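You operate a simulated robot arm through the tools that you are given. There is no shell and no other tool. Be economical: measure what you need, move in short steps, check, and stop when the job is done.

The job below is to be done with a simulated two-armed robot. You get a single attempt, and the scene is never put back.

TASK
Take the dish cloth from the wall worktop surface and lay it out flat on the worktop end.

It is judged by the outcome, as a careful person would: the job done as asked, and still so three seconds after it is handed in. It fails if anything else is knocked over, pushed out of place, dropped, spilled or broken. Flat cloth is picked up by pressing the open fingertips on it (5 to 10 N) and closing them slowly along it; thin cloth reads only 2 to 8 mm in the jaws.

THE ROBOT
Two 7-joint arms with two-finger parallel grippers on one trunk, on a base that drives. Base frame: it is fixed to the floor where the robot stands at the start and does not move with it; the origin is under the middle of the robot, x ahead of it, y to its left, z up. Readings come in m, degrees, newtons and seconds.
The left shoulder is at the start at [0.07, 0.188, 1.19], the right one opposite. Places, roughly: worktop end [-1.2, -0.1, 0.9]. Payload 3.91 kg a hand.
Tool frame (each hand has its own): the origin (TCP) lies between the finger pads and is the grasp point; the fingertips stand 0.03 m ahead of it; z points along the fingers, y is the line along which they close. The gripper opens to 0.11 m. The fingers are 0.02 m wide and 0.01 m thick; the gripper's body (0.048 by 0.112 m) begins 0.055 m behind the TCP.
Orientation is told as [roll, pitch, yaw] about the base's x, y, z axes, in that order, counted from this pose: with the fingers straight down and closing along the base's y, the tool's x points along the base's -x, its y along +y and its z along -z.

THE INTERFACE
- The arms move only by the tool apply_moves. It takes "left_increments", "right_increments" or both (then of equal length, played together; a hand with none holds still); each is a list of rows, each an object of numbers (a shift or turn left out is 0, a gripper value left out holds the last): "x", "y", "z": the shift along the tool's x, y, z in units of 400 mm (1.0 is 400 mm); "ax", "ay", "az": the turn, a rotation vector about the tool's x, y, z in units of 45 degrees (1.0 is 45 degrees); "fingers": the closure, from 0 (fully open) to 1 (shut). In form: [{"x": .., "y": .., "z": .., "ax": .., "ay": .., "az": .., "fingers": ..}, ...]. A call has 1 to 10 rows; each row is the pose to reach, as a shift and turn from the pose commanded when the call began, along the tool's axes at that moment. A call with a number of a shift or a turn outside -1 to 1 is refused whole. A row lasts 0.2 s, in which the tool goes at most 0.05 m and 8.6 degrees; a call with a longer step from one row to the next is refused whole, and so is a gripper value outside its range. A pose out of reach is approached as far as the arm can. The call stops where the force on the tool passes 40 N (or 10 N more than at its start, if that is more) or the arm is blocked; 0.2 s more then pass. The fingers move at their own pace (about 0.072 m/s each) and stop on an object; they squeeze with about 40 N. The grip force told is the motor's: it shows also when the fingers shut on nothing. Time passes only in rows, and 0.2 s behind the last, so rows that repeat a pose let the fingers close. The reply holds the time, the measured pose of the TCP, the force on the tool along the base axes, the opening and the grip force, in the units named above and with some noise, with the torque about the TCP (base axes, N m) and any sound that the robot's microphone picked up.
- Cameras (640 x 400 px; columns grow to the right, rows downward): "scene" is now at [0.1224, 0.0482, 1.4123]; the picture's right is [0.55, -0.83, 0.00], its down [-0.53, -0.35, -0.78] and it looks along [0.65, 0.43, -0.63] (base axes); focal length 281 px, centre (320, 200). "left" rides on the left gripper at [0.072, -0.017, -0.103] in its tool frame; the picture's right is [0.23, 0.97, 0.00], its down [-0.76, 0.18, -0.62] and it looks along [-0.61, 0.14, 0.78] (tool axes); focal length 222 px, centre (320, 200). "right" rides on the right gripper at [0.072, 0.017, -0.103] in its tool frame; the picture's right is [-0.23, 0.97, 0.00], its down [-0.76, -0.18, -0.62] and it looks along [-0.61, -0.14, 0.78] (tool axes); focal length 222 px, centre (320, 200). There is no depth. A picture from a camera that has moved, and an enlarged one, comes with that camera's place and axes in the base frame and with its lens.
- grab_frame(camera): a new picture of that camera. No time passes.
- lift_body(by): slides the trunk up (or, below 0, down) by that many m; the arms and the scene camera ride with it, the base frame stays. It gives what a move gives, with no picture.
- drive_base(legs): drives the robot by 1 to 6 legs, each [ahead, turn to the left] in m and degrees, along the robot's own axes; the way and the turn of a leg run together, so that a leg with both is an arc; at most 1.5 m and 180 degrees a leg. The arms and the cameras ride along, it lands a little off, and it stops where it bumps. It gives what a move gives.
- aim_head(pan, tilt): turns the head with the scene camera to pan (to the left, within 86 degrees either way) and tilt (down, from -29 to 69), counted from straight ahead of the robot. It gives what a move gives.
- close_up(camera, box): a new picture of the part [left, top, right, bottom] of that camera's present view, enlarged. No time passes.
- sign_off(): hands the job in; it is judged then, once.

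Work in short steps. Places have to be worked out from the pictures, the camera data and where the tool is seen: move nearer, look again, correct. Check each grasp and each placing, and mend what went wrong. You have 120 turns and 108 pictures in all, those below and enlarged ones among them. Open the grippers and draw the arms clear of the work before you hand the job in, unless the task says otherwise; then end with one line.

The tools are called after ">>>" by a JSON object that holds its "method" and its "body". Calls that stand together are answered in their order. apply_moves: Moves the arms, as the interface text tells. Its arguments: {"type":"object","properties":{"left_increments":{"type":"array","items":{"type":"object","properties":{"x":{"type":"number"},"y":{"type":"number"},"z":{"type":"number"},"ax":{"type":"number"},"ay":{"type":"number"},"az":{"type":"number"},"fingers":{"type":"number"}}}},"right_increments":{"type":"array","items":{"type":"object","properties":{"x":{"type":"number"},"y":{"type":"number"},"z":{"type":"number"},"ax":{"type":"number"},"ay":{"type":"number"},"az":{"type":"number"},"fingers":{"type":"number"}}}}},"required":[]} The other tools are called the same way: lift_body (by) slides the trunk up or down; drive_base (legs) drives the base; aim_head (pan, tilt) turns the head that bears the scene camera; grab_frame (camera) takes a picture; close_up (camera, box) takes an enlarged picture of a part of a camera's view; sign_off () hands the job in.

At the start:

```text
time: 0.0
left_ee_pos: [0.431, 0.465, 1.1532]
left_tool_rot: [0.0, 0.0, 0.0]
left_wrist_force: [0.5, 0.6, 0.1]
left_torque: [0.01, 0.03, 0.0]
left_gripper_width: 0.11
left_gripper_force: 0.0
right_ee_pos: [0.4575, 0.0037, 1.1523]
right_tool_rot: [0.0, 0.0, 0.0]
right_wrist_force: [-0.6, 0.3, -0.5]
right_torque: [0.0, -0.01, 0.0]
right_gripper_width: 0.1099
right_gripper_force: 0.0
trunk travel left (down, up): [-0.7, 0.24]
robot x, y, heading: [0.0013, 0.0007, 0.1]
head pan, tilt: [33.5, 39.1]
```

scene: 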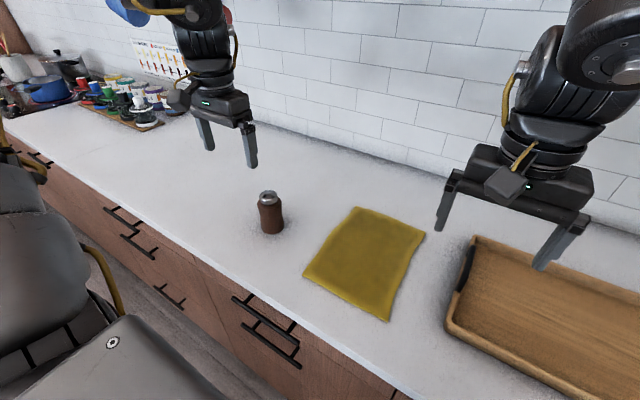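
right: 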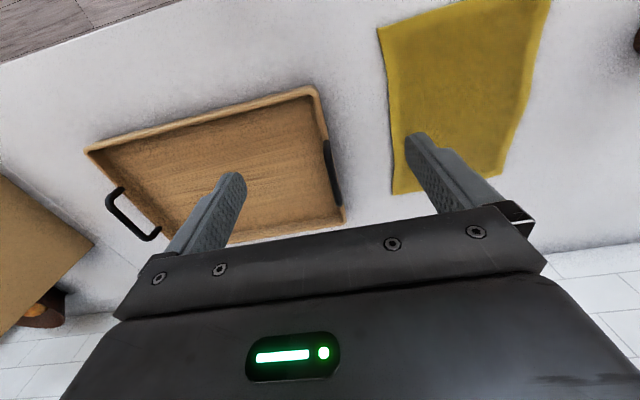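
left: 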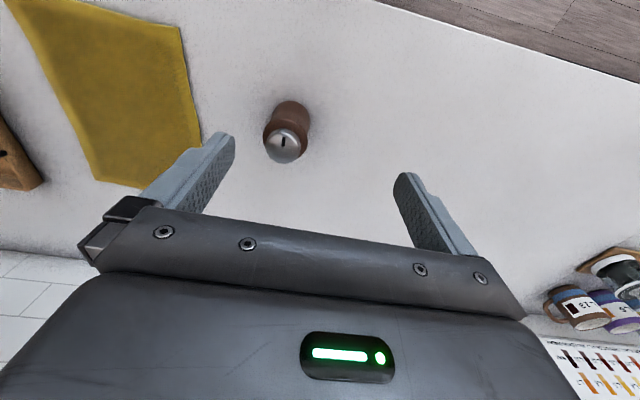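

The cloth lies roughly at x 0.435–0.725, y 0.09–0.31. The target is behind the robot, so I look to both sides first.

>>> {"method": "aim_head", "body": {"pan": 86, "tilt": 25}}

>>> {"method": "grab_frame", "body": {"camera": "scene"}}

>>> {"method": "aim_head", "body": {"pan": -86, "tilt": 25}}

>>> {"method": "grab_frame", "body": {"camera": "scene"}}

```text
time: 1.2
left_ee_pos: [0.4294, 0.4639, 1.153]
left_tool_rot: [0.0, 0.0, 0.0]
left_wrist_force: [-0.8, 0.4, -0.8]
left_torque: [0.01, -0.01, 0.01]
left_gripper_width: 0.11
left_gripper_force: 0.0
right_ee_pos: [0.4565, 0.0033, 1.1534]
right_tool_rot: [0.0, 0.0, -0.1]
right_wrist_force: [-0.1, 0.4, -0.2]
right_torque: [-0.04, 0.0, -0.01]
right_gripper_width: 0.1095
right_gripper_force: 0.0
trunk travel left (down, up): [-0.7, 0.24]
robot x, y, heading: [0.0005, 0.001, 0.0]
head pan, tilt: [85.9, 25.0]
```

```text
104 pictures are left
camera scene: at [0.0576, 0.0928, 1.4342], right [1.0, -0.07, 0.0], down [-0.03, -0.42, -0.91], along [0.06, 0.9, -0.42], focal length 281 px, centre (320, 200)
```

scene: 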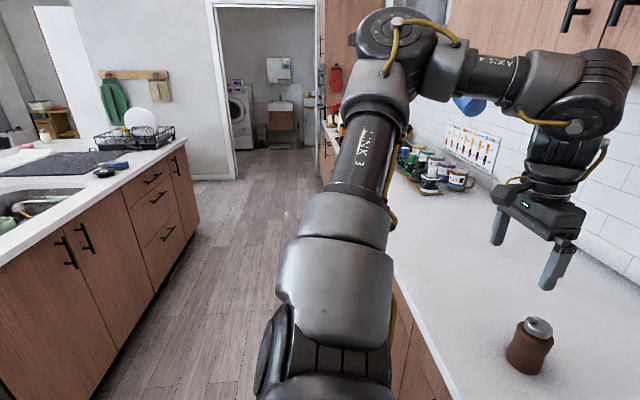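

```text
time: 3.8
left_ee_pos: [0.4297, 0.4645, 1.1543]
left_tool_rot: [-0.1, 0.1, 0.0]
left_wrist_force: [0.0, 0.6, -1.1]
left_torque: [-0.02, 0.0, 0.01]
left_gripper_width: 0.1101
left_gripper_force: 0.1
right_ee_pos: [0.4574, 0.0041, 1.1526]
right_tool_rot: [0.1, 0.0, 0.0]
right_wrist_force: [0.6, -0.5, 0.9]
right_torque: [0.01, 0.01, 0.03]
right_gripper_width: 0.1102
right_gripper_force: 0.0
trunk travel left (down, up): [-0.7, 0.24]
robot x, y, heading: [-0.0016, 0.0003, -0.3]
head pan, tilt: [-85.9, 25.0]
```

```text
103 pictures are left
camera scene: at [0.0576, -0.091, 1.4342], right [-1.0, -0.07, 0.0], down [-0.03, 0.42, -0.91], along [0.06, -0.9, -0.42], focal length 281 px, centre (320, 200)
```

scene: 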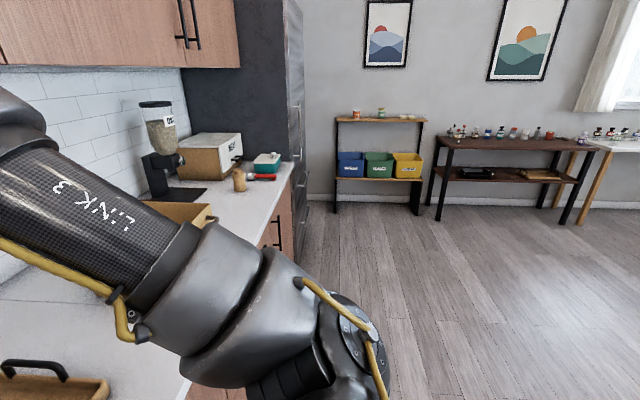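

An island lies behind at x ≈ -1.0 and beyond. I'll aim the head at the cloth and rotate both hands so they close along x, moving over the near two corners.

>>> {"method": "aim_head", "body": {"pan": 20, "tilt": 50}}

>>> {"method": "apply_moves", "body": {"left_increments": [{"x": -0.0167, "y": -0.05, "az": 0.1667}, {"x": -0.0333, "y": -0.1, "az": 0.3333}, {"x": -0.05, "y": -0.2, "az": 0.5}, {"x": -0.0667, "y": -0.3, "az": 0.6667}, {"x": -0.0833, "y": -0.375, "az": 0.8333}, {"x": -0.1, "y": -0.45, "az": 1.0}], "right_increments": [{"x": -0.005, "y": 0.044, "az": -0.1667}, {"x": -0.01, "y": 0.088, "az": -0.3333}, {"x": -0.016, "y": 0.132, "az": -0.5}, {"x": -0.022, "y": 0.176, "az": -0.6667}, {"x": -0.027, "y": 0.22, "az": -0.8333}, {"x": -0.0325, "y": 0.265, "az": -1.0}]}}

>>> {"method": "apply_moves", "body": {"left_increments": [{"az": 0.1667}, {"az": 0.3333}, {"az": 0.5}, {"az": 0.6667, "fingers": 0.636}, {"az": 0.8333}, {"az": 1.0}, {"az": 1.0}], "right_increments": [{"az": -0.1667}, {"az": -0.3333}, {"az": -0.5}, {"az": -0.6667, "fingers": 0.636}, {"az": -0.8333}, {"az": -1.0}, {"az": -1.0}]}}

>>> {"method": "grab_frame", "body": {"camera": "scene"}}

>>> {"method": "grab_frame", "body": {"camera": "left"}}

>>> {"method": "grab_frame", "body": {"camera": "right"}}

```text
time: 5.6
left_ee_pos: [0.4295, 0.4645, 1.152]
left_tool_rot: [0.0, 0.1, -0.1]
left_wrist_force: [0.2, -0.2, 0.3]
left_torque: [0.03, 0.03, 0.02]
left_gripper_width: 0.1099
left_gripper_force: 0.1
right_ee_pos: [0.457, 0.003, 1.1529]
right_tool_rot: [0.0, 0.0, 0.0]
right_wrist_force: [0.1, 0.3, -0.3]
right_torque: [0.01, -0.02, -0.01]
right_gripper_width: 0.1099
right_gripper_force: 0.1
trunk travel left (down, up): [-0.7, 0.24]
robot x, y, heading: [0.0012, 0.0011, 0.0]
head pan, tilt: [20.0, 50.0]
```

```text
time: 7.2
left_ee_pos: [0.4705, 0.2869, 1.1523]
left_tool_rot: [0.0, -0.1, -45.2]
left_wrist_force: [-0.3, -0.2, -0.1]
left_torque: [-0.02, -0.01, 0.0]
left_gripper_width: 0.1099
left_gripper_force: 0.1
right_ee_pos: [0.4515, 0.0842, 1.207]
right_tool_rot: [4.2, -2.4, 42.1]
right_wrist_force: [-0.1, 0.0, 0.3]
right_torque: [0.0, -0.01, -0.03]
right_gripper_width: 0.1099
right_gripper_force: 0.1
right hand out of reach, approached as far as the arm can: row 5, 6
trunk travel left (down, up): [-0.7, 0.24]
robot x, y, heading: [-0.0005, 0.0003, -0.0]
head pan, tilt: [20.0, 50.0]
stopped in row 6 (right hand): the arm was blocked; the commanded pose is now the measured one
```

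```text
time: 8.8
left_ee_pos: [0.469, 0.2868, 1.1534]
left_tool_rot: [0.2, -0.2, -90.1]
left_wrist_force: [-1.4, 0.0, -0.3]
left_torque: [-0.04, -0.03, 0.0]
left_gripper_width: 0.0399
left_gripper_force: 0.0
right_ee_pos: [0.5014, 0.1105, 1.2616]
right_tool_rot: [1.2, -5.7, 85.9]
right_wrist_force: [-1.3, -0.2, 1.0]
right_torque: [-0.03, -0.1, -0.01]
right_gripper_width: 0.0397
right_gripper_force: 0.1
right hand out of reach, approached as far as the arm can: row 1, 2, 3, 4, 5, 6, 7
trunk travel left (down, up): [-0.7, 0.24]
robot x, y, heading: [0.0007, -0.0025, -0.0]
head pan, tilt: [20.0, 50.0]
```

```text
102 pictures are left
camera scene: at [0.1188, 0.03, 1.3971], right [0.34, -0.94, 0.0], down [-0.72, -0.26, -0.64], along [0.61, 0.22, -0.76], focal length 281 px, centre (320, 200)
```

scene: 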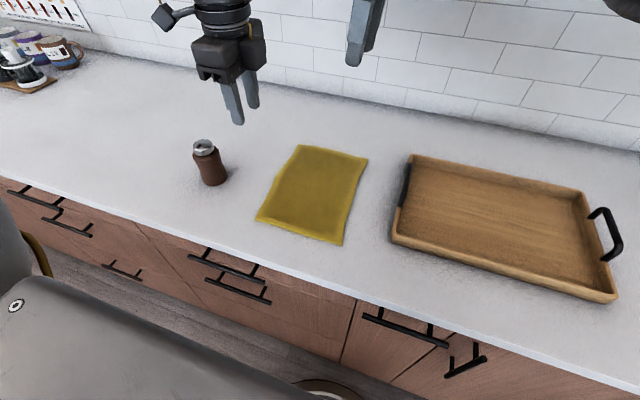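

```text
101 pictures are left
camera left: at [0.4515, 0.3593, 1.2559], right [0.97, 0.23, 0.0], down [0.17, -0.76, 0.63], along [0.14, -0.61, -0.78], focal length 222 px, centre (320, 200)
```

left: 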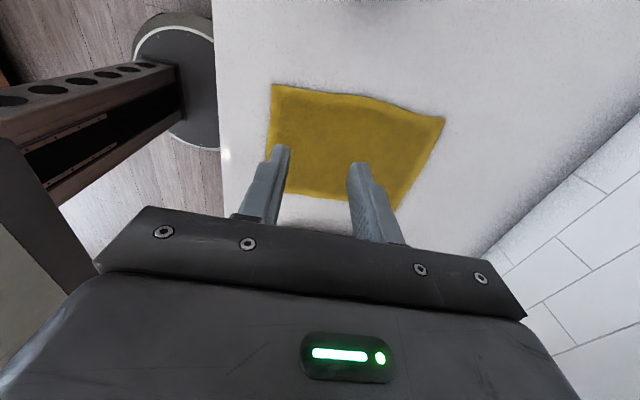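

```text
100 pictures are left
camera right: at [0.4816, 0.0286, 1.3574], right [-0.96, 0.29, 0.04], down [0.24, 0.68, 0.69], along [0.17, 0.67, -0.72], focal length 222 px, centre (320, 200)
```

right: 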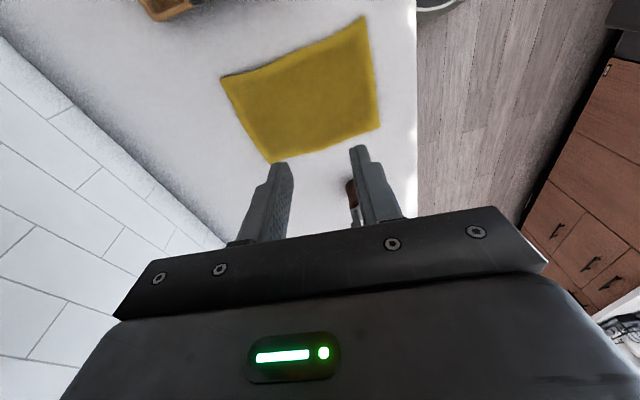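

The right hand can't reach that far inwards, as the cloth is off-centre to the left. I'll shift the base about 0.2 m to the left with turn–drive–turn, the hands being high.

>>> {"method": "drive_base", "body": {"legs": [[0, 90], [0.2, 0], [0, -90]]}}

>>> {"method": "aim_head", "body": {"pan": 0, "tilt": 55}}

>>> {"method": "grab_frame", "body": {"camera": "scene"}}

```text
time: 18.1
left_ee_pos: [0.4737, 0.4798, 1.1523]
left_tool_rot: [0.1, 0.1, -90.5]
left_wrist_force: [0.0, -0.4, -0.6]
left_torque: [0.04, 0.01, -0.01]
left_gripper_width: 0.0399
left_gripper_force: 0.1
right_ee_pos: [0.5065, 0.3011, 1.2557]
right_tool_rot: [1.8, -5.5, 85.3]
right_wrist_force: [-0.8, -0.4, -0.2]
right_torque: [0.02, 0.05, 0.03]
right_gripper_width: 0.04
right_gripper_force: 0.1
trunk travel left (down, up): [-0.7, 0.24]
robot x, y, heading: [-0.0004, 0.1967, -0.4]
head pan, tilt: [20.0, 50.0]
```

```text
time: 18.9
left_ee_pos: [0.4731, 0.479, 1.1506]
left_tool_rot: [0.0, 0.0, -90.5]
left_wrist_force: [0.0, -0.4, 1.0]
left_torque: [0.01, -0.02, -0.02]
left_gripper_width: 0.0402
left_gripper_force: 0.0
right_ee_pos: [0.5076, 0.2997, 1.2567]
right_tool_rot: [1.9, -5.7, 85.1]
right_wrist_force: [-0.5, 0.2, -0.1]
right_torque: [0.01, 0.03, 0.01]
right_gripper_width: 0.0397
right_gripper_force: 0.0
trunk travel left (down, up): [-0.7, 0.24]
robot x, y, heading: [0.0009, 0.1962, -0.4]
head pan, tilt: [0.0, 55.0]
```

```text
99 pictures are left
camera scene: at [0.1224, 0.1974, 1.3902], right [-0.01, -1.0, 0.0], down [-0.82, 0.01, -0.57], along [0.57, 0.0, -0.82], focal length 281 px, centre (320, 200)
```

scene: 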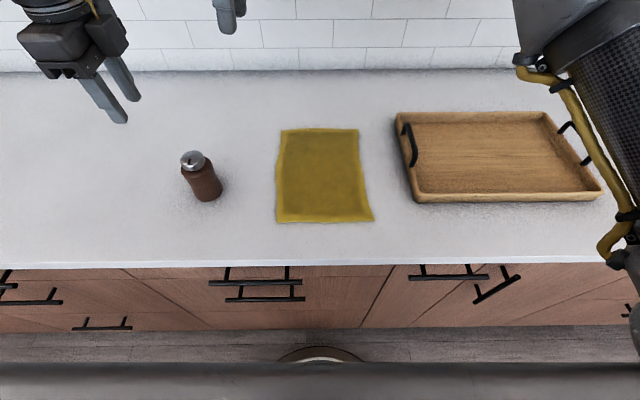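

Recomputed corners: near-left (0.428, 0.293), near-right (0.431, 0.081). I move both hands sideways to hover over these, levelling the right hand.

>>> {"method": "apply_moves", "body": {"left_increments": [{"x": -0.08}, {"x": -0.17}, {"x": -0.26}, {"x": -0.35}, {"x": -0.44}, {"x": -0.5175}, {"x": -0.5175}], "right_increments": [{"x": 0.09, "y": 0.01, "z": 0.057, "ax": 0.005, "ay": 0.022, "az": -0.018}, {"x": 0.18, "y": 0.018, "z": 0.113, "ax": 0.01, "ay": 0.044, "az": -0.036}, {"x": 0.27, "y": 0.026, "z": 0.17, "ax": 0.015, "ay": 0.066, "az": -0.054}, {"x": 0.36, "y": 0.034, "z": 0.227, "ax": 0.02, "ay": 0.088, "az": -0.072}, {"x": 0.45, "y": 0.042, "z": 0.283, "ax": 0.025, "ay": 0.11, "az": -0.09}, {"x": 0.535, "y": 0.05, "z": 0.34, "ax": 0.031, "ay": 0.13, "az": -0.109}, {"x": 0.535, "y": 0.05, "z": 0.34, "ax": 0.031, "ay": 0.13, "az": -0.109}]}}

```text
time: 19.6
left_ee_pos: [0.4562, 0.4379, 1.1522]
left_tool_rot: [0.6, -0.3, -90.3]
left_wrist_force: [0.2, -1.0, -0.6]
left_torque: [0.02, 0.02, -0.06]
left_gripper_width: 0.0401
left_gripper_force: 0.0
left hand out of reach, approached as far as the arm can: row 2, 3
right_ee_pos: [0.5244, 0.2766, 1.2457]
right_tool_rot: [0.9, -3.7, 87.6]
right_wrist_force: [3.7, 10.3, -20.8]
right_torque: [0.69, 0.37, 0.3]
right_gripper_width: 0.0399
right_gripper_force: 0.0
right hand out of reach, approached as far as the arm can: row 1, 2, 3
trunk travel left (down, up): [-0.7, 0.24]
robot x, y, heading: [-0.0008, 0.1963, -0.3]
head pan, tilt: [0.0, 55.0]
stopped in row 3 (right hand): the force on the tool passed its limit (the readings are from after the stop); the commanded pose is now the measured one
```

The right hand met contact; I look before moving on.

>>> {"method": "aim_head", "body": {"pan": 0, "tilt": 15}}

>>> {"method": "grab_frame", "body": {"camera": "scene"}}

>>> {"method": "grab_frame", "body": {"camera": "left"}}

>>> {"method": "grab_frame", "body": {"camera": "right"}}

```text
time: 20.7
left_ee_pos: [0.4555, 0.4408, 1.1526]
left_tool_rot: [0.7, -0.6, -90.3]
left_wrist_force: [-0.3, 0.3, -0.1]
left_torque: [0.02, 0.03, -0.02]
left_gripper_width: 0.04
left_gripper_force: 0.0
right_ee_pos: [0.5241, 0.2754, 1.2462]
right_tool_rot: [1.0, -3.5, 87.0]
right_wrist_force: [-4.4, 13.5, -29.0]
right_torque: [1.04, -0.75, -0.46]
right_gripper_width: 0.0401
right_gripper_force: 0.0
trunk travel left (down, up): [-0.7, 0.24]
robot x, y, heading: [0.0002, 0.1967, -0.2]
head pan, tilt: [0.0, 15.0]
```

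```text
98 pictures are left
camera scene: at [0.1313, 0.2029, 1.4516], right [-0.01, -1.0, 0.0], down [-0.25, 0.0, -0.97], along [0.97, -0.01, -0.25], focal length 281 px, centre (320, 200)
```

scene: 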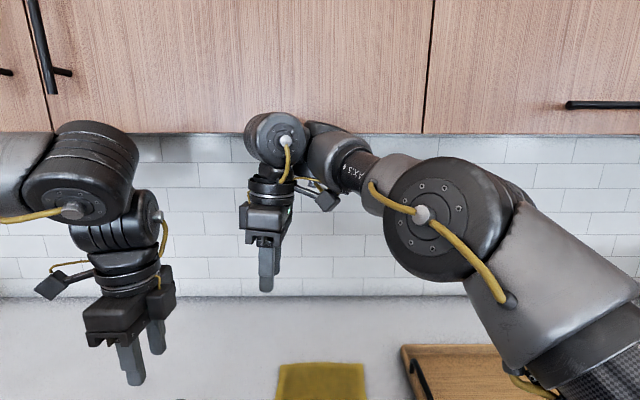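

```text
97 pictures are left
camera left: at [0.438, 0.5123, 1.2543], right [0.97, 0.22, 0.01], down [0.17, -0.76, 0.63], along [0.15, -0.61, -0.78], focal length 222 px, centre (320, 200)
```

left: 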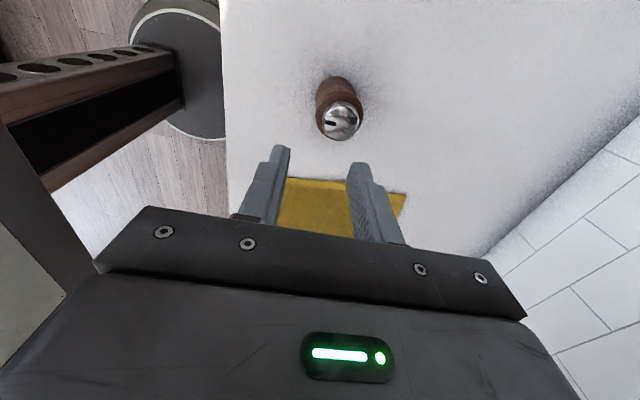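

```text
96 pictures are left
camera right: at [0.5054, 0.1972, 1.3444], right [-0.96, 0.28, 0.03], down [0.23, 0.71, 0.67], along [0.16, 0.65, -0.74], focal length 222 px, centre (320, 200)
```

right: 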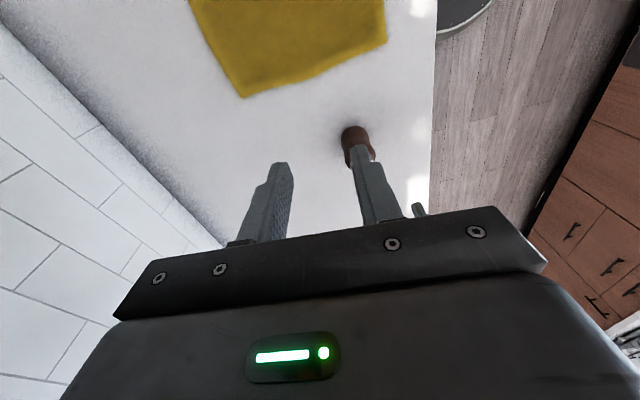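

The right wrist presses up against the wall cabinet. I draw the right hand down and back toward the robot to free it.

>>> {"method": "apply_moves", "body": {"right_increments": [{"y": 0.05, "z": 0.06}, {"y": 0.1, "z": 0.12}, {"y": 0.15, "z": 0.18}, {"y": 0.15, "z": 0.25}]}}

```text
time: 21.3
left_ee_pos: [0.4672, 0.4405, 1.1468]
left_tool_rot: [0.0, -0.5, -90.3]
left_wrist_force: [0.7, -0.1, 0.3]
left_torque: [-0.04, 0.01, -0.02]
left_gripper_width: 0.04
left_gripper_force: 0.1
right_ee_pos: [0.5328, 0.3, 1.2187]
right_tool_rot: [2.0, -3.6, 86.9]
right_wrist_force: [4.5, 12.6, -15.7]
right_torque: [-0.04, 0.51, 0.39]
right_gripper_width: 0.0402
right_gripper_force: 0.0
right hand out of reach, approached as far as the arm can: row 1, 2
trunk travel left (down, up): [-0.7, 0.24]
robot x, y, heading: [0.0004, 0.1998, -0.3]
head pan, tilt: [0.0, 15.0]
stopped in row 2 (right hand): the force on the tool passed its limit (the readings are from after the stop); the commanded pose is now the measured one
```

Still wedged; I back the base off 0.15 m so the wrist leaves the cabinet.

>>> {"method": "drive_base", "body": {"legs": [[-0.15, 0]]}}

>>> {"method": "grab_frame", "body": {"camera": "scene"}}

```text
time: 22.6
left_ee_pos: [0.316, 0.4367, 1.1485]
left_tool_rot: [0.2, -0.3, -90.5]
left_wrist_force: [0.1, 0.6, 0.4]
left_torque: [0.0, 0.0, 0.04]
left_gripper_width: 0.0402
left_gripper_force: 0.0
right_ee_pos: [0.3819, 0.2945, 1.2188]
right_tool_rot: [2.0, -3.8, 86.7]
right_wrist_force: [-1.2, 11.6, -25.9]
right_torque: [0.97, -0.38, -0.25]
right_gripper_width: 0.04
right_gripper_force: 0.0
trunk travel left (down, up): [-0.7, 0.24]
robot x, y, heading: [-0.1537, 0.1945, -0.5]
head pan, tilt: [0.0, 15.0]
```

```text
95 pictures are left
camera scene: at [-0.0056, 0.198, 1.4502], right [-0.01, -1.0, 0.0], down [-0.26, 0.0, -0.97], along [0.97, -0.01, -0.26], focal length 281 px, centre (320, 200)
```

scene: 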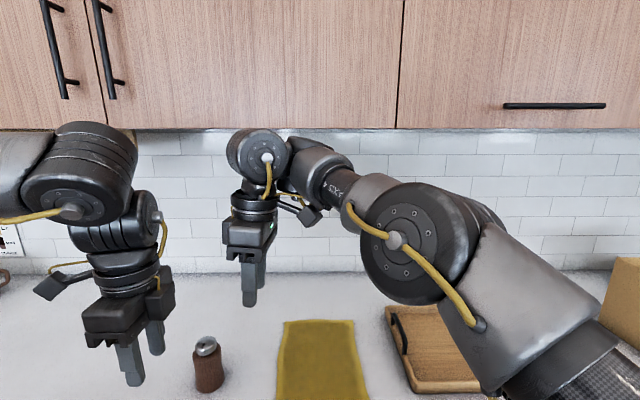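

The force stays, so it's the right hand's camera pressing on its own forearm. I turn both hands back toward yaw 0 and shift them: right to robot-right.

>>> {"method": "apply_moves", "body": {"right_increments": [{"az": 0.16}, {"az": 0.32}, {"az": 0.48, "x": 0.04}, {"az": 0.64, "x": 0.1}, {"az": 0.8, "x": 0.2}, {"az": 0.97, "x": 0.3}]}}

```text
time: 22.9
left_ee_pos: [0.313, 0.4367, 1.1488]
left_tool_rot: [0.3, -0.3, -90.6]
left_wrist_force: [0.4, 0.2, 0.3]
left_torque: [0.02, -0.01, 0.0]
left_gripper_width: 0.0401
left_gripper_force: 0.1
right_ee_pos: [0.3778, 0.2965, 1.2192]
right_tool_rot: [2.0, -4.3, 86.3]
right_wrist_force: [-5.7, 6.3, -13.9]
right_torque: [0.45, -0.72, -0.57]
right_gripper_width: 0.0401
right_gripper_force: 0.1
trunk travel left (down, up): [-0.7, 0.24]
robot x, y, heading: [-0.1539, 0.1971, -0.6]
head pan, tilt: [0.0, 15.0]
stopped in row 1 (right hand): the force on the tool passed its limit (the readings are from after the stop); the commanded pose is now the measured one
```

Still blocked; a close look at the right wrist.

>>> {"method": "close_up", "body": {"camera": "scene", "box": [200, 110, 420, 320]}}

>>> {"method": "grab_frame", "body": {"camera": "left"}}

```text
1.90 times, centred on (310, 215) of scene
camera zoom: at [-0.0087, 0.1987, 1.4506], right [-0.01, -1.0, 0.0], down [-0.26, 0.0, -0.97], along [0.97, -0.01, -0.26], focal length 534 px, centre (339, 171)
```

zoom: 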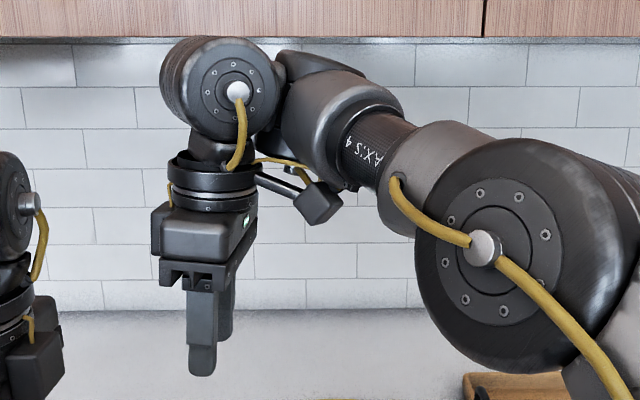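

```text
93 pictures are left
camera left: at [0.2974, 0.5083, 1.2518], right [0.98, 0.22, 0.0], down [0.17, -0.76, 0.63], along [0.14, -0.61, -0.78], focal length 222 px, centre (320, 200)
```

left: 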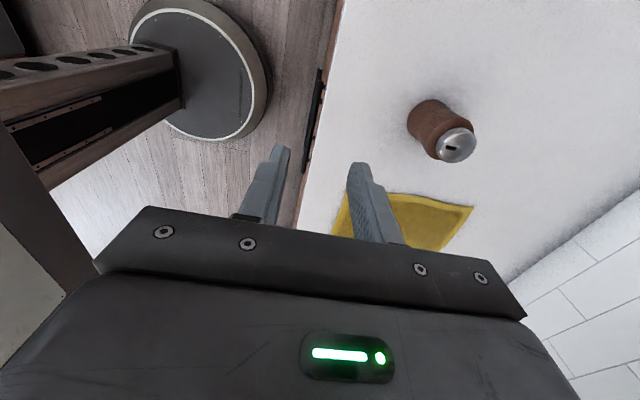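

The hand camera abuts the forearm; tilting the hand so the camera goes down (ay negative) should open the gap, then I unwind the yaw.

>>> {"method": "apply_moves", "body": {"right_increments": [{"ay": -0.06}, {"ay": -0.14}, {"ay": -0.22}, {"ay": -0.3}, {"ay": -0.35}]}}

```text
time: 24.1
left_ee_pos: [0.3151, 0.4361, 1.149]
left_tool_rot: [0.2, -0.3, -90.5]
left_wrist_force: [0.3, 0.1, 0.6]
left_torque: [-0.04, -0.01, -0.01]
left_gripper_width: 0.0402
left_gripper_force: 0.1
right_ee_pos: [0.4098, 0.3136, 1.2357]
right_tool_rot: [2.3, -19.8, 85.9]
right_wrist_force: [0.1, 0.0, -0.2]
right_torque: [0.02, 0.02, -0.02]
right_gripper_width: 0.0399
right_gripper_force: 0.0
right hand out of reach, approached as far as the arm can: row 1, 2, 3, 4, 5
trunk travel left (down, up): [-0.7, 0.24]
robot x, y, heading: [-0.1505, 0.2021, -0.3]
head pan, tilt: [0.0, 15.0]
```

Free now. I unwind the right yaw while moving it outward.

>>> {"method": "apply_moves", "body": {"right_increments": [{"az": 0.16, "x": 0.05}, {"az": 0.32, "x": 0.1}, {"az": 0.48, "x": 0.15}, {"az": 0.64, "x": 0.2}, {"az": 0.8, "x": 0.25}, {"az": 0.96, "x": 0.3}]}}

```text
time: 25.5
left_ee_pos: [0.3159, 0.4366, 1.1487]
left_tool_rot: [0.2, -0.2, -90.5]
left_wrist_force: [0.2, -0.2, -1.1]
left_torque: [0.02, 0.01, 0.03]
left_gripper_width: 0.0401
left_gripper_force: 0.0
right_ee_pos: [0.4607, 0.2237, 1.2241]
right_tool_rot: [15.4, -12.8, 41.3]
right_wrist_force: [-0.3, -0.4, 0.0]
right_torque: [-0.02, 0.01, 0.0]
right_gripper_width: 0.0402
right_gripper_force: 0.0
right hand out of reach, approached as far as the arm can: row 1, 2, 3, 4, 5, 6
trunk travel left (down, up): [-0.7, 0.24]
robot x, y, heading: [-0.1528, 0.1986, -0.5]
head pan, tilt: [0.0, 15.0]
```

Now levelling the right hand to yaw 0, and turning the left back too.

>>> {"method": "apply_moves", "body": {"left_increments": [{"az": -0.1667}, {"az": -0.3333}, {"az": -0.5}, {"az": -0.6667}, {"az": -0.8333}, {"az": -1.0}], "right_increments": [{"x": 0.0713, "y": -0.009, "z": 0.0135, "ax": 0.0715, "ay": 0.0245, "az": 0.158}, {"x": 0.1425, "y": -0.018, "z": 0.027, "ax": 0.143, "ay": 0.049, "az": 0.316}, {"x": 0.214, "y": -0.027, "z": 0.0405, "ax": 0.2145, "ay": 0.0735, "az": 0.4735}, {"x": 0.285, "y": -0.036, "z": 0.054, "ax": 0.286, "ay": 0.098, "az": 0.631}, {"x": 0.356, "y": -0.045, "z": 0.0675, "ax": 0.3575, "ay": 0.1225, "az": 0.789}, {"x": 0.4275, "y": -0.0545, "z": 0.081, "ax": 0.429, "ay": 0.147, "az": 0.947}]}}

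>>> {"method": "apply_moves", "body": {"left_increments": [{"az": -0.1667}, {"az": -0.3333}, {"az": -0.5}, {"az": -0.6667}, {"az": -0.8333}, {"az": -1.0}]}}

```text
time: 26.9
left_ee_pos: [0.3151, 0.4365, 1.1484]
left_tool_rot: [-0.1, -0.4, -45.3]
left_wrist_force: [0.4, -0.4, -0.3]
left_torque: [-0.02, -0.01, 0.01]
left_gripper_width: 0.04
left_gripper_force: 0.0
right_ee_pos: [0.4566, 0.1555, 1.2159]
right_tool_rot: [0.2, 0.3, -0.2]
right_wrist_force: [0.6, -0.2, 0.0]
right_torque: [-0.02, -0.04, -0.01]
right_gripper_width: 0.0399
right_gripper_force: 0.1
right hand out of reach, approached as far as the arm can: row 1, 2, 3, 4, 5, 6
trunk travel left (down, up): [-0.7, 0.24]
robot x, y, heading: [-0.1531, 0.199, -0.6]
head pan, tilt: [0.0, 15.0]
```

```text
time: 28.3
left_ee_pos: [0.3142, 0.4364, 1.1486]
left_tool_rot: [-0.3, -0.3, -0.3]
left_wrist_force: [-0.1, 0.6, -1.0]
left_torque: [0.01, 0.01, -0.02]
left_gripper_width: 0.0399
left_gripper_force: 0.1
right_ee_pos: [0.457, 0.1565, 1.2157]
right_tool_rot: [0.2, 0.3, 0.0]
right_wrist_force: [0.6, -0.1, 0.9]
right_torque: [0.0, 0.02, -0.03]
right_gripper_width: 0.0401
right_gripper_force: 0.1
trunk travel left (down, up): [-0.7, 0.24]
robot x, y, heading: [-0.1516, 0.1987, -0.5]
head pan, tilt: [0.0, 15.0]
```

Both level at yaw 0. Now hover both over the near corners (targets left (0.447, 0.264), right (0.447, 0.108)) at z 1.05, fingers opened 0.03.

>>> {"method": "apply_moves", "body": {"left_increments": [{"x": -0.055, "y": -0.07, "z": 0.042, "fingers": 0.727}, {"x": -0.11, "y": -0.14, "z": 0.083}, {"x": -0.164, "y": -0.21, "z": 0.125}, {"x": -0.22, "y": -0.28, "z": 0.167}, {"x": -0.275, "y": -0.35, "z": 0.208}, {"x": -0.3325, "y": -0.43, "z": 0.25}, {"x": -0.3325, "y": -0.43, "z": 0.25}], "right_increments": [{"x": 0.005, "y": -0.02, "z": 0.07, "fingers": 0.727}, {"x": 0.01, "y": -0.04, "z": 0.14}, {"x": 0.015, "y": -0.06, "z": 0.21}, {"x": 0.02, "y": -0.08, "z": 0.28}, {"x": 0.025, "y": -0.1, "z": 0.35}, {"x": 0.025, "y": -0.121, "z": 0.415}, {"x": 0.025, "y": -0.121, "z": 0.415}]}}

>>> {"method": "aim_head", "body": {"pan": 0, "tilt": 45}}

>>> {"method": "grab_frame", "body": {"camera": "scene"}}

>>> {"method": "grab_frame", "body": {"camera": "left"}}

>>> {"method": "grab_frame", "body": {"camera": "right"}}

```text
time: 29.9
left_ee_pos: [0.3432, 0.4273, 1.062]
left_tool_rot: [-0.3, -0.3, -0.3]
left_wrist_force: [-0.7, 0.1, 0.6]
left_torque: [0.02, 0.04, 0.01]
left_gripper_width: 0.03
left_gripper_force: 0.1
left hand out of reach, approached as far as the arm can: row 1, 2, 3, 4, 5, 6, 7
right_ee_pos: [0.4919, 0.1627, 1.0961]
right_tool_rot: [5.9, 2.5, 0.2]
right_wrist_force: [0.0, -0.1, -0.4]
right_torque: [0.02, 0.0, 0.02]
right_gripper_width: 0.03
right_gripper_force: 0.1
right hand out of reach, approached as far as the arm can: row 1, 2, 3, 4, 5, 6, 7
trunk travel left (down, up): [-0.7, 0.24]
robot x, y, heading: [-0.1487, 0.1969, -0.4]
head pan, tilt: [0.0, 15.0]
```

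```text
time: 30.9
left_ee_pos: [0.3428, 0.4281, 1.0624]
left_tool_rot: [-0.4, -0.1, -0.4]
left_wrist_force: [0.1, -0.3, 0.5]
left_torque: [-0.01, -0.02, -0.02]
left_gripper_width: 0.0302
left_gripper_force: 0.1
right_ee_pos: [0.4924, 0.1632, 1.0973]
right_tool_rot: [6.0, 2.4, 0.1]
right_wrist_force: [-1.2, 0.2, 0.1]
right_torque: [0.02, -0.02, 0.02]
right_gripper_width: 0.03
right_gripper_force: 0.0
trunk travel left (down, up): [-0.7, 0.24]
robot x, y, heading: [-0.1512, 0.2007, -0.6]
head pan, tilt: [0.0, 45.0]
```

```text
92 pictures are left
camera scene: at [-0.019, 0.1987, 1.4036], right [-0.01, -1.0, 0.0], down [-0.71, 0.01, -0.71], along [0.71, -0.01, -0.71], focal length 281 px, centre (320, 200)
```

scene: 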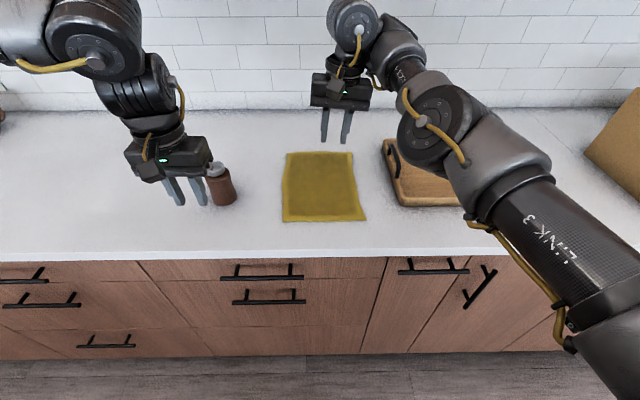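

```text
91 pictures are left
camera left: at [0.27, 0.4109, 1.165], right [-0.22, 0.98, -0.01], down [0.76, 0.18, 0.62], along [0.61, 0.13, -0.78], focal length 222 px, centre (320, 200)
```

left: 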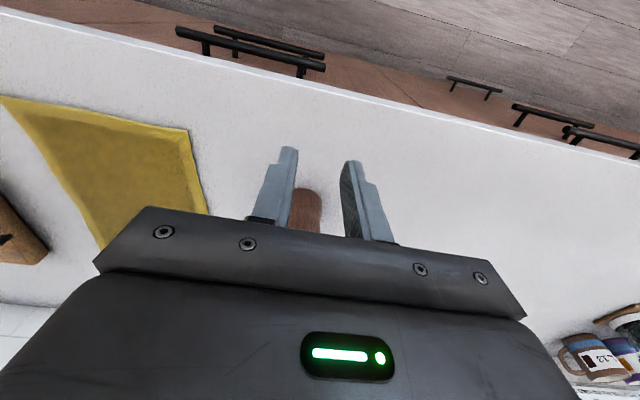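

```text
90 pictures are left
camera right: at [0.4247, 0.1681, 1.2041], right [0.23, 0.97, 0.09], down [0.79, -0.24, 0.57], along [0.57, -0.06, -0.82], focal length 222 px, centre (320, 200)
```

right: 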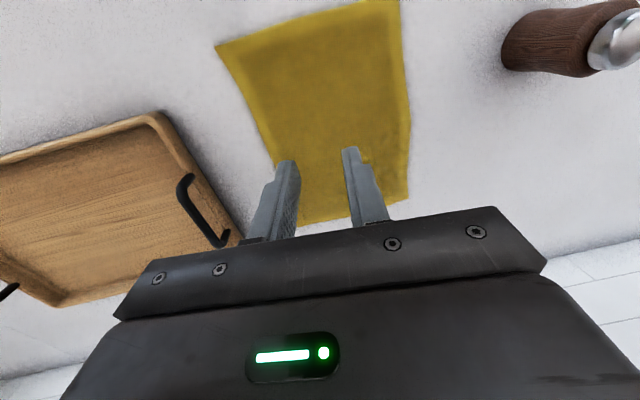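

Both arms are stuck in an awkward posture rather than truly out of reach. I take them out to their own sides, levelled, to reset the posture.

>>> {"method": "apply_moves", "body": {"left_increments": [{"x": 0.02, "y": 0.03, "z": -0.016}, {"x": 0.04, "y": 0.06, "z": -0.032}, {"x": 0.06, "y": 0.09, "z": -0.05}, {"x": 0.08, "y": 0.12, "z": -0.07}, {"x": 0.09, "y": 0.15, "z": -0.09}, {"x": 0.1, "y": 0.18, "z": -0.1}], "right_increments": [{"x": 0.08, "y": -0.067, "ax": 0.022, "ay": -0.009}, {"x": 0.16, "y": -0.133, "ax": 0.044, "ay": -0.018}, {"x": 0.24, "y": -0.2, "ax": 0.066, "ay": -0.027}, {"x": 0.32, "y": -0.267, "ax": 0.088, "ay": -0.036}, {"x": 0.4, "y": -0.333, "ax": 0.11, "ay": -0.045}, {"x": 0.48, "y": -0.4, "ax": 0.133, "ay": -0.053}]}}

>>> {"method": "grab_frame", "body": {"camera": "scene"}}

```text
time: 32.3
left_ee_pos: [0.2937, 0.5058, 1.0996]
left_tool_rot: [-0.3, -0.3, -0.5]
left_wrist_force: [0.2, 0.4, -1.5]
left_torque: [0.01, -0.02, 0.0]
left_gripper_width: 0.0299
left_gripper_force: 0.1
right_ee_pos: [0.476, 0.0937, 1.2122]
right_tool_rot: [3.6, 1.5, 0.1]
right_wrist_force: [-0.2, -0.2, 0.0]
right_torque: [0.0, -0.03, -0.02]
right_gripper_width: 0.0301
right_gripper_force: 0.1
right hand out of reach, approached as far as the arm can: row 1, 2, 3, 4, 5, 6
trunk travel left (down, up): [-0.7, 0.24]
robot x, y, heading: [-0.1514, 0.2, -0.1]
head pan, tilt: [0.0, 45.0]
```

```text
89 pictures are left
camera scene: at [-0.0222, 0.1981, 1.4038], right [-0.01, -1.0, 0.0], down [-0.71, 0.01, -0.71], along [0.71, -0.01, -0.71], focal length 281 px, centre (320, 200)
```

scene: 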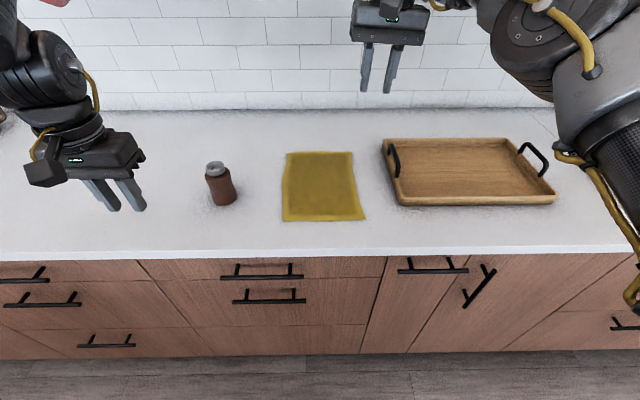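

Right is still limited; I move it further out to the right and down.

>>> {"method": "apply_moves", "body": {"right_increments": [{"x": 0.03, "y": -0.1}, {"x": 0.06, "y": -0.2}, {"x": 0.09, "y": -0.3}, {"x": 0.12, "y": -0.4}, {"x": 0.15, "y": -0.5}, {"x": 0.18, "y": -0.6}, {"x": 0.18, "y": -0.6}]}}

>>> {"method": "apply_moves", "body": {"right_increments": [{"x": 0.08}, {"x": 0.16}, {"x": 0.24, "z": 0.05}, {"x": 0.32, "z": 0.1}, {"x": 0.32, "z": 0.2}, {"x": 0.32, "z": 0.25}]}}

>>> {"method": "grab_frame", "body": {"camera": "scene"}}

```text
time: 33.9
left_ee_pos: [0.2951, 0.5074, 1.0974]
left_tool_rot: [-0.3, -0.2, -0.6]
left_wrist_force: [0.0, -0.1, 0.6]
left_torque: [-0.03, 0.0, -0.03]
left_gripper_width: 0.0301
left_gripper_force: 0.1
right_ee_pos: [0.4949, -0.0859, 1.2157]
right_tool_rot: [12.2, 0.6, 0.0]
right_wrist_force: [0.4, -0.2, 0.0]
right_torque: [-0.02, 0.01, -0.02]
right_gripper_width: 0.0297
right_gripper_force: 0.1
right hand out of reach, approached as far as the arm can: row 1, 2, 3, 4, 5, 6, 7
trunk travel left (down, up): [-0.7, 0.24]
robot x, y, heading: [-0.1516, 0.2007, -0.5]
head pan, tilt: [0.0, 45.0]
```

```text
time: 35.3
left_ee_pos: [0.2979, 0.5055, 1.0974]
left_tool_rot: [-0.2, -0.1, -0.5]
left_wrist_force: [-0.1, 0.0, 0.7]
left_torque: [-0.01, -0.01, 0.01]
left_gripper_width: 0.0297
left_gripper_force: 0.0
right_ee_pos: [0.5059, -0.0868, 1.1923]
right_tool_rot: [12.1, 1.2, -0.1]
right_wrist_force: [0.7, 0.0, -0.1]
right_torque: [0.03, 0.05, -0.02]
right_gripper_width: 0.0302
right_gripper_force: 0.0
right hand out of reach, approached as far as the arm can: row 1, 2, 3, 4, 5, 6
trunk travel left (down, up): [-0.7, 0.24]
robot x, y, heading: [-0.1473, 0.1974, -0.3]
head pan, tilt: [0.0, 45.0]
```

```text
88 pictures are left
camera scene: at [-0.0172, 0.1977, 1.4034], right [-0.01, -1.0, 0.0], down [-0.71, 0.01, -0.71], along [0.71, -0.01, -0.71], focal length 281 px, centre (320, 200)
```

scene: 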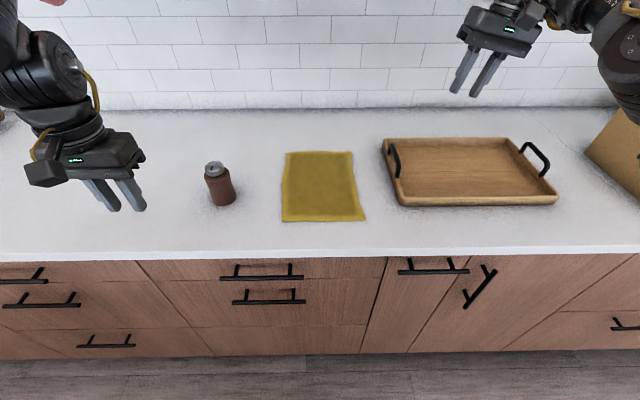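

I back up 0.3 m for free space to reset the arm postures.

>>> {"method": "drive_base", "body": {"legs": [[-0.3, 0]]}}

>>> {"method": "apply_moves", "body": {"right_increments": [{"x": -0.1, "ax": 0.05}, {"x": -0.2, "ax": 0.1}, {"x": -0.3, "ax": 0.15}, {"x": -0.4, "ax": 0.2}, {"x": -0.4, "ax": 0.27}]}}

>>> {"method": "aim_head", "body": {"pan": -30, "tilt": 20}}

>>> {"method": "grab_frame", "body": {"camera": "scene"}}

```text
time: 37.3
left_ee_pos: [0.0002, 0.5085, 1.0974]
left_tool_rot: [-0.3, 0.0, -0.2]
left_wrist_force: [0.0, -0.7, 0.7]
left_torque: [-0.02, 0.03, 0.01]
left_gripper_width: 0.0299
left_gripper_force: 0.0
right_ee_pos: [0.2079, -0.082, 1.1938]
right_tool_rot: [12.2, 1.3, 0.1]
right_wrist_force: [1.0, -0.4, -0.2]
right_torque: [-0.02, 0.0, -0.02]
right_gripper_width: 0.03
right_gripper_force: 0.2
trunk travel left (down, up): [-0.7, 0.24]
robot x, y, heading: [-0.4489, 0.2009, -0.5]
head pan, tilt: [0.0, 45.0]
```

```text
time: 38.5
left_ee_pos: [-0.0007, 0.5082, 1.0976]
left_tool_rot: [-0.4, -0.2, -0.2]
left_wrist_force: [0.2, 0.6, -0.3]
left_torque: [-0.02, 0.01, -0.01]
left_gripper_width: 0.0302
left_gripper_force: 0.1
right_ee_pos: [0.2334, -0.0679, 1.1777]
right_tool_rot: [11.1, 0.3, 0.0]
right_wrist_force: [0.6, -0.1, 0.7]
right_torque: [0.01, -0.02, -0.02]
right_gripper_width: 0.03
right_gripper_force: 0.0
right hand out of reach, approached as far as the arm can: row 1, 2, 3, 4, 5
trunk travel left (down, up): [-0.7, 0.24]
robot x, y, heading: [-0.4519, 0.2007, -0.3]
head pan, tilt: [0.0, 45.0]
```

```text
time: 39.4
left_ee_pos: [0.0001, 0.5074, 1.0976]
left_tool_rot: [-0.3, -0.2, -0.3]
left_wrist_force: [0.6, 0.6, 0.1]
left_torque: [-0.01, 0.0, -0.04]
left_gripper_width: 0.0302
left_gripper_force: 0.1
right_ee_pos: [0.2337, -0.0661, 1.1766]
right_tool_rot: [11.1, 0.3, 0.0]
right_wrist_force: [0.7, -0.3, 0.4]
right_torque: [-0.05, -0.02, 0.0]
right_gripper_width: 0.0297
right_gripper_force: 0.0
trunk travel left (down, up): [-0.7, 0.24]
robot x, y, heading: [-0.4461, 0.2035, -0.5]
head pan, tilt: [-30.0, 20.0]
```

```text
87 pictures are left
camera scene: at [-0.3157, 0.1546, 1.4422], right [-0.51, -0.86, 0.0], down [-0.3, 0.17, -0.94], along [0.81, -0.47, -0.34], focal length 281 px, centre (320, 200)
```

scene: 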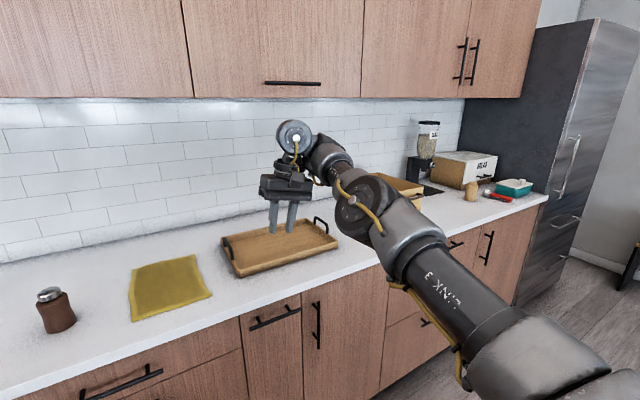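

The right arm is now elbow-low; I try turning its yaw to the negative side to bring the elbow back up, then check.

>>> {"method": "apply_moves", "body": {"right_increments": [{"az": 0.16}, {"az": 0.32}, {"az": 0.48}, {"az": 0.64}, {"az": 0.8}, {"az": 0.96}]}}

>>> {"method": "grab_frame", "body": {"camera": "scene"}}

```text
time: 40.8
left_ee_pos: [-0.0011, 0.5083, 1.098]
left_tool_rot: [-0.3, -0.2, -0.3]
left_wrist_force: [-1.0, -0.4, -0.4]
left_torque: [0.02, 0.02, -0.04]
left_gripper_width: 0.0302
left_gripper_force: 0.0
right_ee_pos: [0.234, -0.061, 1.1781]
right_tool_rot: [7.9, 7.7, -42.8]
right_wrist_force: [0.9, -0.9, 0.3]
right_torque: [0.02, -0.01, 0.01]
right_gripper_width: 0.03
right_gripper_force: 0.1
trunk travel left (down, up): [-0.7, 0.24]
robot x, y, heading: [-0.4473, 0.2059, -0.5]
head pan, tilt: [-30.0, 20.0]
```

```text
86 pictures are left
camera scene: at [-0.3158, 0.1544, 1.4423], right [-0.51, -0.86, 0.0], down [-0.3, 0.17, -0.94], along [0.81, -0.48, -0.34], focal length 281 px, centre (320, 200)
```

scene: 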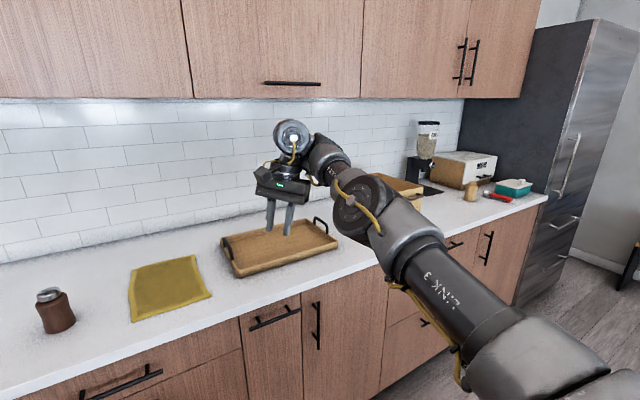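

That yaw is unconstrained. I now level the hand and pull it back toward the robot.

>>> {"method": "apply_moves", "body": {"right_increments": [{"ax": 0.088, "ay": -0.085}, {"ax": 0.176, "ay": -0.171}, {"x": 0.08, "y": -0.07, "ax": 0.176, "ay": -0.171}, {"x": 0.15, "y": -0.14, "ax": 0.176, "ay": -0.171}, {"x": 0.22, "y": -0.204, "ax": 0.176, "ay": -0.171}, {"x": 0.22, "y": -0.204, "ax": 0.176, "ay": -0.171}]}}

>>> {"method": "grab_frame", "body": {"camera": "scene"}}

```text
time: 42.2
left_ee_pos: [-0.002, 0.5092, 1.099]
left_tool_rot: [-0.3, -0.2, -0.2]
left_wrist_force: [0.1, -0.5, -0.2]
left_torque: [0.0, 0.0, -0.02]
left_gripper_width: 0.0301
left_gripper_force: 0.0
right_ee_pos: [0.1848, 0.0212, 1.2415]
right_tool_rot: [4.4, 5.5, -43.0]
right_wrist_force: [-0.1, 0.4, 0.0]
right_torque: [-0.03, 0.03, 0.0]
right_gripper_width: 0.0301
right_gripper_force: 0.1
right hand out of reach, approached as far as the arm can: row 1, 2, 3, 4, 5, 6
trunk travel left (down, up): [-0.7, 0.24]
robot x, y, heading: [-0.451, 0.2018, -0.4]
head pan, tilt: [-30.0, 20.0]
```

```text
85 pictures are left
camera scene: at [-0.3168, 0.1555, 1.4424], right [-0.5, -0.86, 0.0], down [-0.29, 0.17, -0.94], along [0.81, -0.47, -0.34], focal length 281 px, centre (320, 200)
```

scene: 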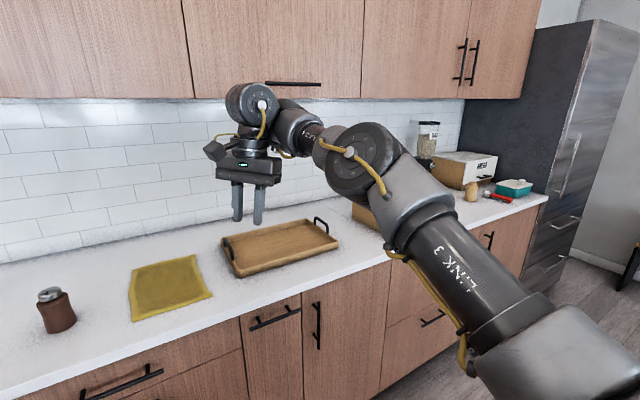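

Hand height relative to the shoulder seems to be what keeps the elbow low; in the free aisle I lower the right hand to see whether the posture relaxes.

>>> {"method": "apply_moves", "body": {"right_increments": [{"x": -0.02, "y": -0.015, "z": 0.1}, {"x": -0.04, "y": -0.03, "z": 0.2}, {"x": -0.06, "y": -0.045, "z": 0.3}, {"x": -0.08, "y": -0.06, "z": 0.4}, {"x": -0.1, "y": -0.075, "z": 0.5}, {"x": -0.12, "y": -0.09, "z": 0.6}, {"x": -0.146, "y": -0.103, "z": 0.7}]}}

>>> {"method": "grab_frame", "body": {"camera": "scene"}}

```text
time: 43.8
left_ee_pos: [-0.0013, 0.5101, 1.0981]
left_tool_rot: [-0.4, -0.1, -0.3]
left_wrist_force: [0.0, 0.7, 0.0]
left_torque: [-0.03, 0.0, 0.0]
left_gripper_width: 0.0301
left_gripper_force: 0.1
right_ee_pos: [0.2282, 0.024, 1.0383]
right_tool_rot: [3.2, 8.8, -42.7]
right_wrist_force: [0.4, 1.3, 0.1]
right_torque: [0.01, 0.02, 0.0]
right_gripper_width: 0.0298
right_gripper_force: 0.0
right hand out of reach, approached as far as the arm can: row 1, 2, 3, 4, 5, 6, 7
trunk travel left (down, up): [-0.7, 0.24]
robot x, y, heading: [-0.4476, 0.2007, -0.4]
head pan, tilt: [-30.0, 20.0]
```

```text
84 pictures are left
camera scene: at [-0.3152, 0.1553, 1.4422], right [-0.51, -0.86, 0.0], down [-0.3, 0.17, -0.94], along [0.81, -0.48, -0.34], focal length 281 px, centre (320, 200)
```

scene: 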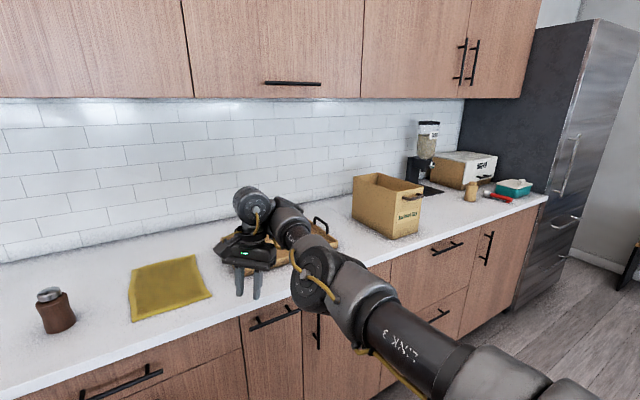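

The elbow is folded under. I'll face along the open aisle and swivel the elbow there by stretching the arm straight and rolling it.

>>> {"method": "drive_base", "body": {"legs": [[0, -90]]}}

>>> {"method": "apply_moves", "body": {"right_increments": [{"az": -0.16}, {"az": -0.32}, {"az": -0.48}, {"az": -0.64}, {"az": -0.8}, {"az": -0.95}]}}

>>> {"method": "apply_moves", "body": {"right_increments": [{"ay": -0.17, "x": -0.06, "z": -0.03}, {"ay": -0.34, "x": -0.12, "z": -0.06}, {"ay": -0.51, "x": -0.18, "z": -0.09}, {"ay": -0.68, "x": -0.24, "z": -0.13}, {"ay": -0.84, "x": -0.3, "z": -0.17}, {"ay": -1.0, "x": -0.36, "z": -0.21}]}}

>>> {"method": "grab_frame", "body": {"camera": "scene"}}

```text
time: 48.1
left_ee_pos: [-0.1376, -0.244, 1.0979]
left_tool_rot: [-0.3, -0.2, -90.1]
left_wrist_force: [-0.3, 0.6, -0.7]
left_torque: [-0.03, 0.01, -0.02]
left_gripper_width: 0.03
left_gripper_force: 0.0
right_ee_pos: [-0.6228, -0.4746, 1.0392]
right_tool_rot: [3.1, 8.9, -132.6]
right_wrist_force: [0.1, 0.0, -0.1]
right_torque: [0.01, 0.04, 0.03]
right_gripper_width: 0.0301
right_gripper_force: 0.0
trunk travel left (down, up): [-0.7, 0.24]
robot x, y, heading: [-0.4437, 0.2039, -90.2]
head pan, tilt: [-30.0, 20.0]
```

```text
time: 49.5
left_ee_pos: [-0.139, -0.244, 1.0967]
left_tool_rot: [-0.4, -0.2, -90.1]
left_wrist_force: [-0.1, -0.4, 0.1]
left_torque: [-0.03, 0.01, -0.01]
left_gripper_width: 0.0298
left_gripper_force: 0.0
right_ee_pos: [-0.624, -0.4755, 1.0375]
right_tool_rot: [8.3, 4.5, -89.6]
right_wrist_force: [0.0, -0.7, 0.7]
right_torque: [-0.02, -0.01, 0.01]
right_gripper_width: 0.0297
right_gripper_force: 0.0
trunk travel left (down, up): [-0.7, 0.24]
robot x, y, heading: [-0.4468, 0.1994, -90.1]
head pan, tilt: [-30.0, 20.0]
```

```text
time: 50.9
left_ee_pos: [-0.1387, -0.2449, 1.0986]
left_tool_rot: [-0.3, -0.3, -90.2]
left_wrist_force: [-0.2, 0.1, 0.2]
left_torque: [0.01, 0.03, -0.02]
left_gripper_width: 0.0299
left_gripper_force: 0.0
right_ee_pos: [-0.6301, -0.4936, 1.1818]
right_tool_rot: [8.6, -8.6, -91.5]
right_wrist_force: [0.1, -0.3, -0.4]
right_torque: [0.03, 0.0, 0.01]
right_gripper_width: 0.0302
right_gripper_force: 0.1
right hand out of reach, approached as far as the arm can: row 1, 2, 3, 4, 5, 6
trunk travel left (down, up): [-0.7, 0.24]
robot x, y, heading: [-0.4482, 0.2041, -90.3]
head pan, tilt: [-30.0, 20.0]
```

```text
83 pictures are left
camera scene: at [-0.4933, 0.0708, 1.4422], right [-0.86, 0.5, 0.0], down [0.17, 0.3, -0.94], along [-0.47, -0.81, -0.34], focal length 281 px, centre (320, 200)
```

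scene: 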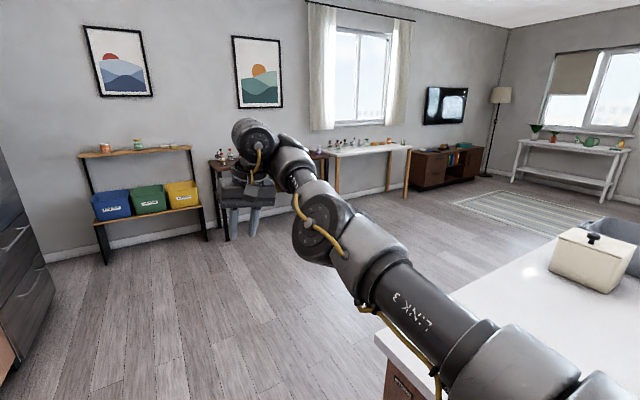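

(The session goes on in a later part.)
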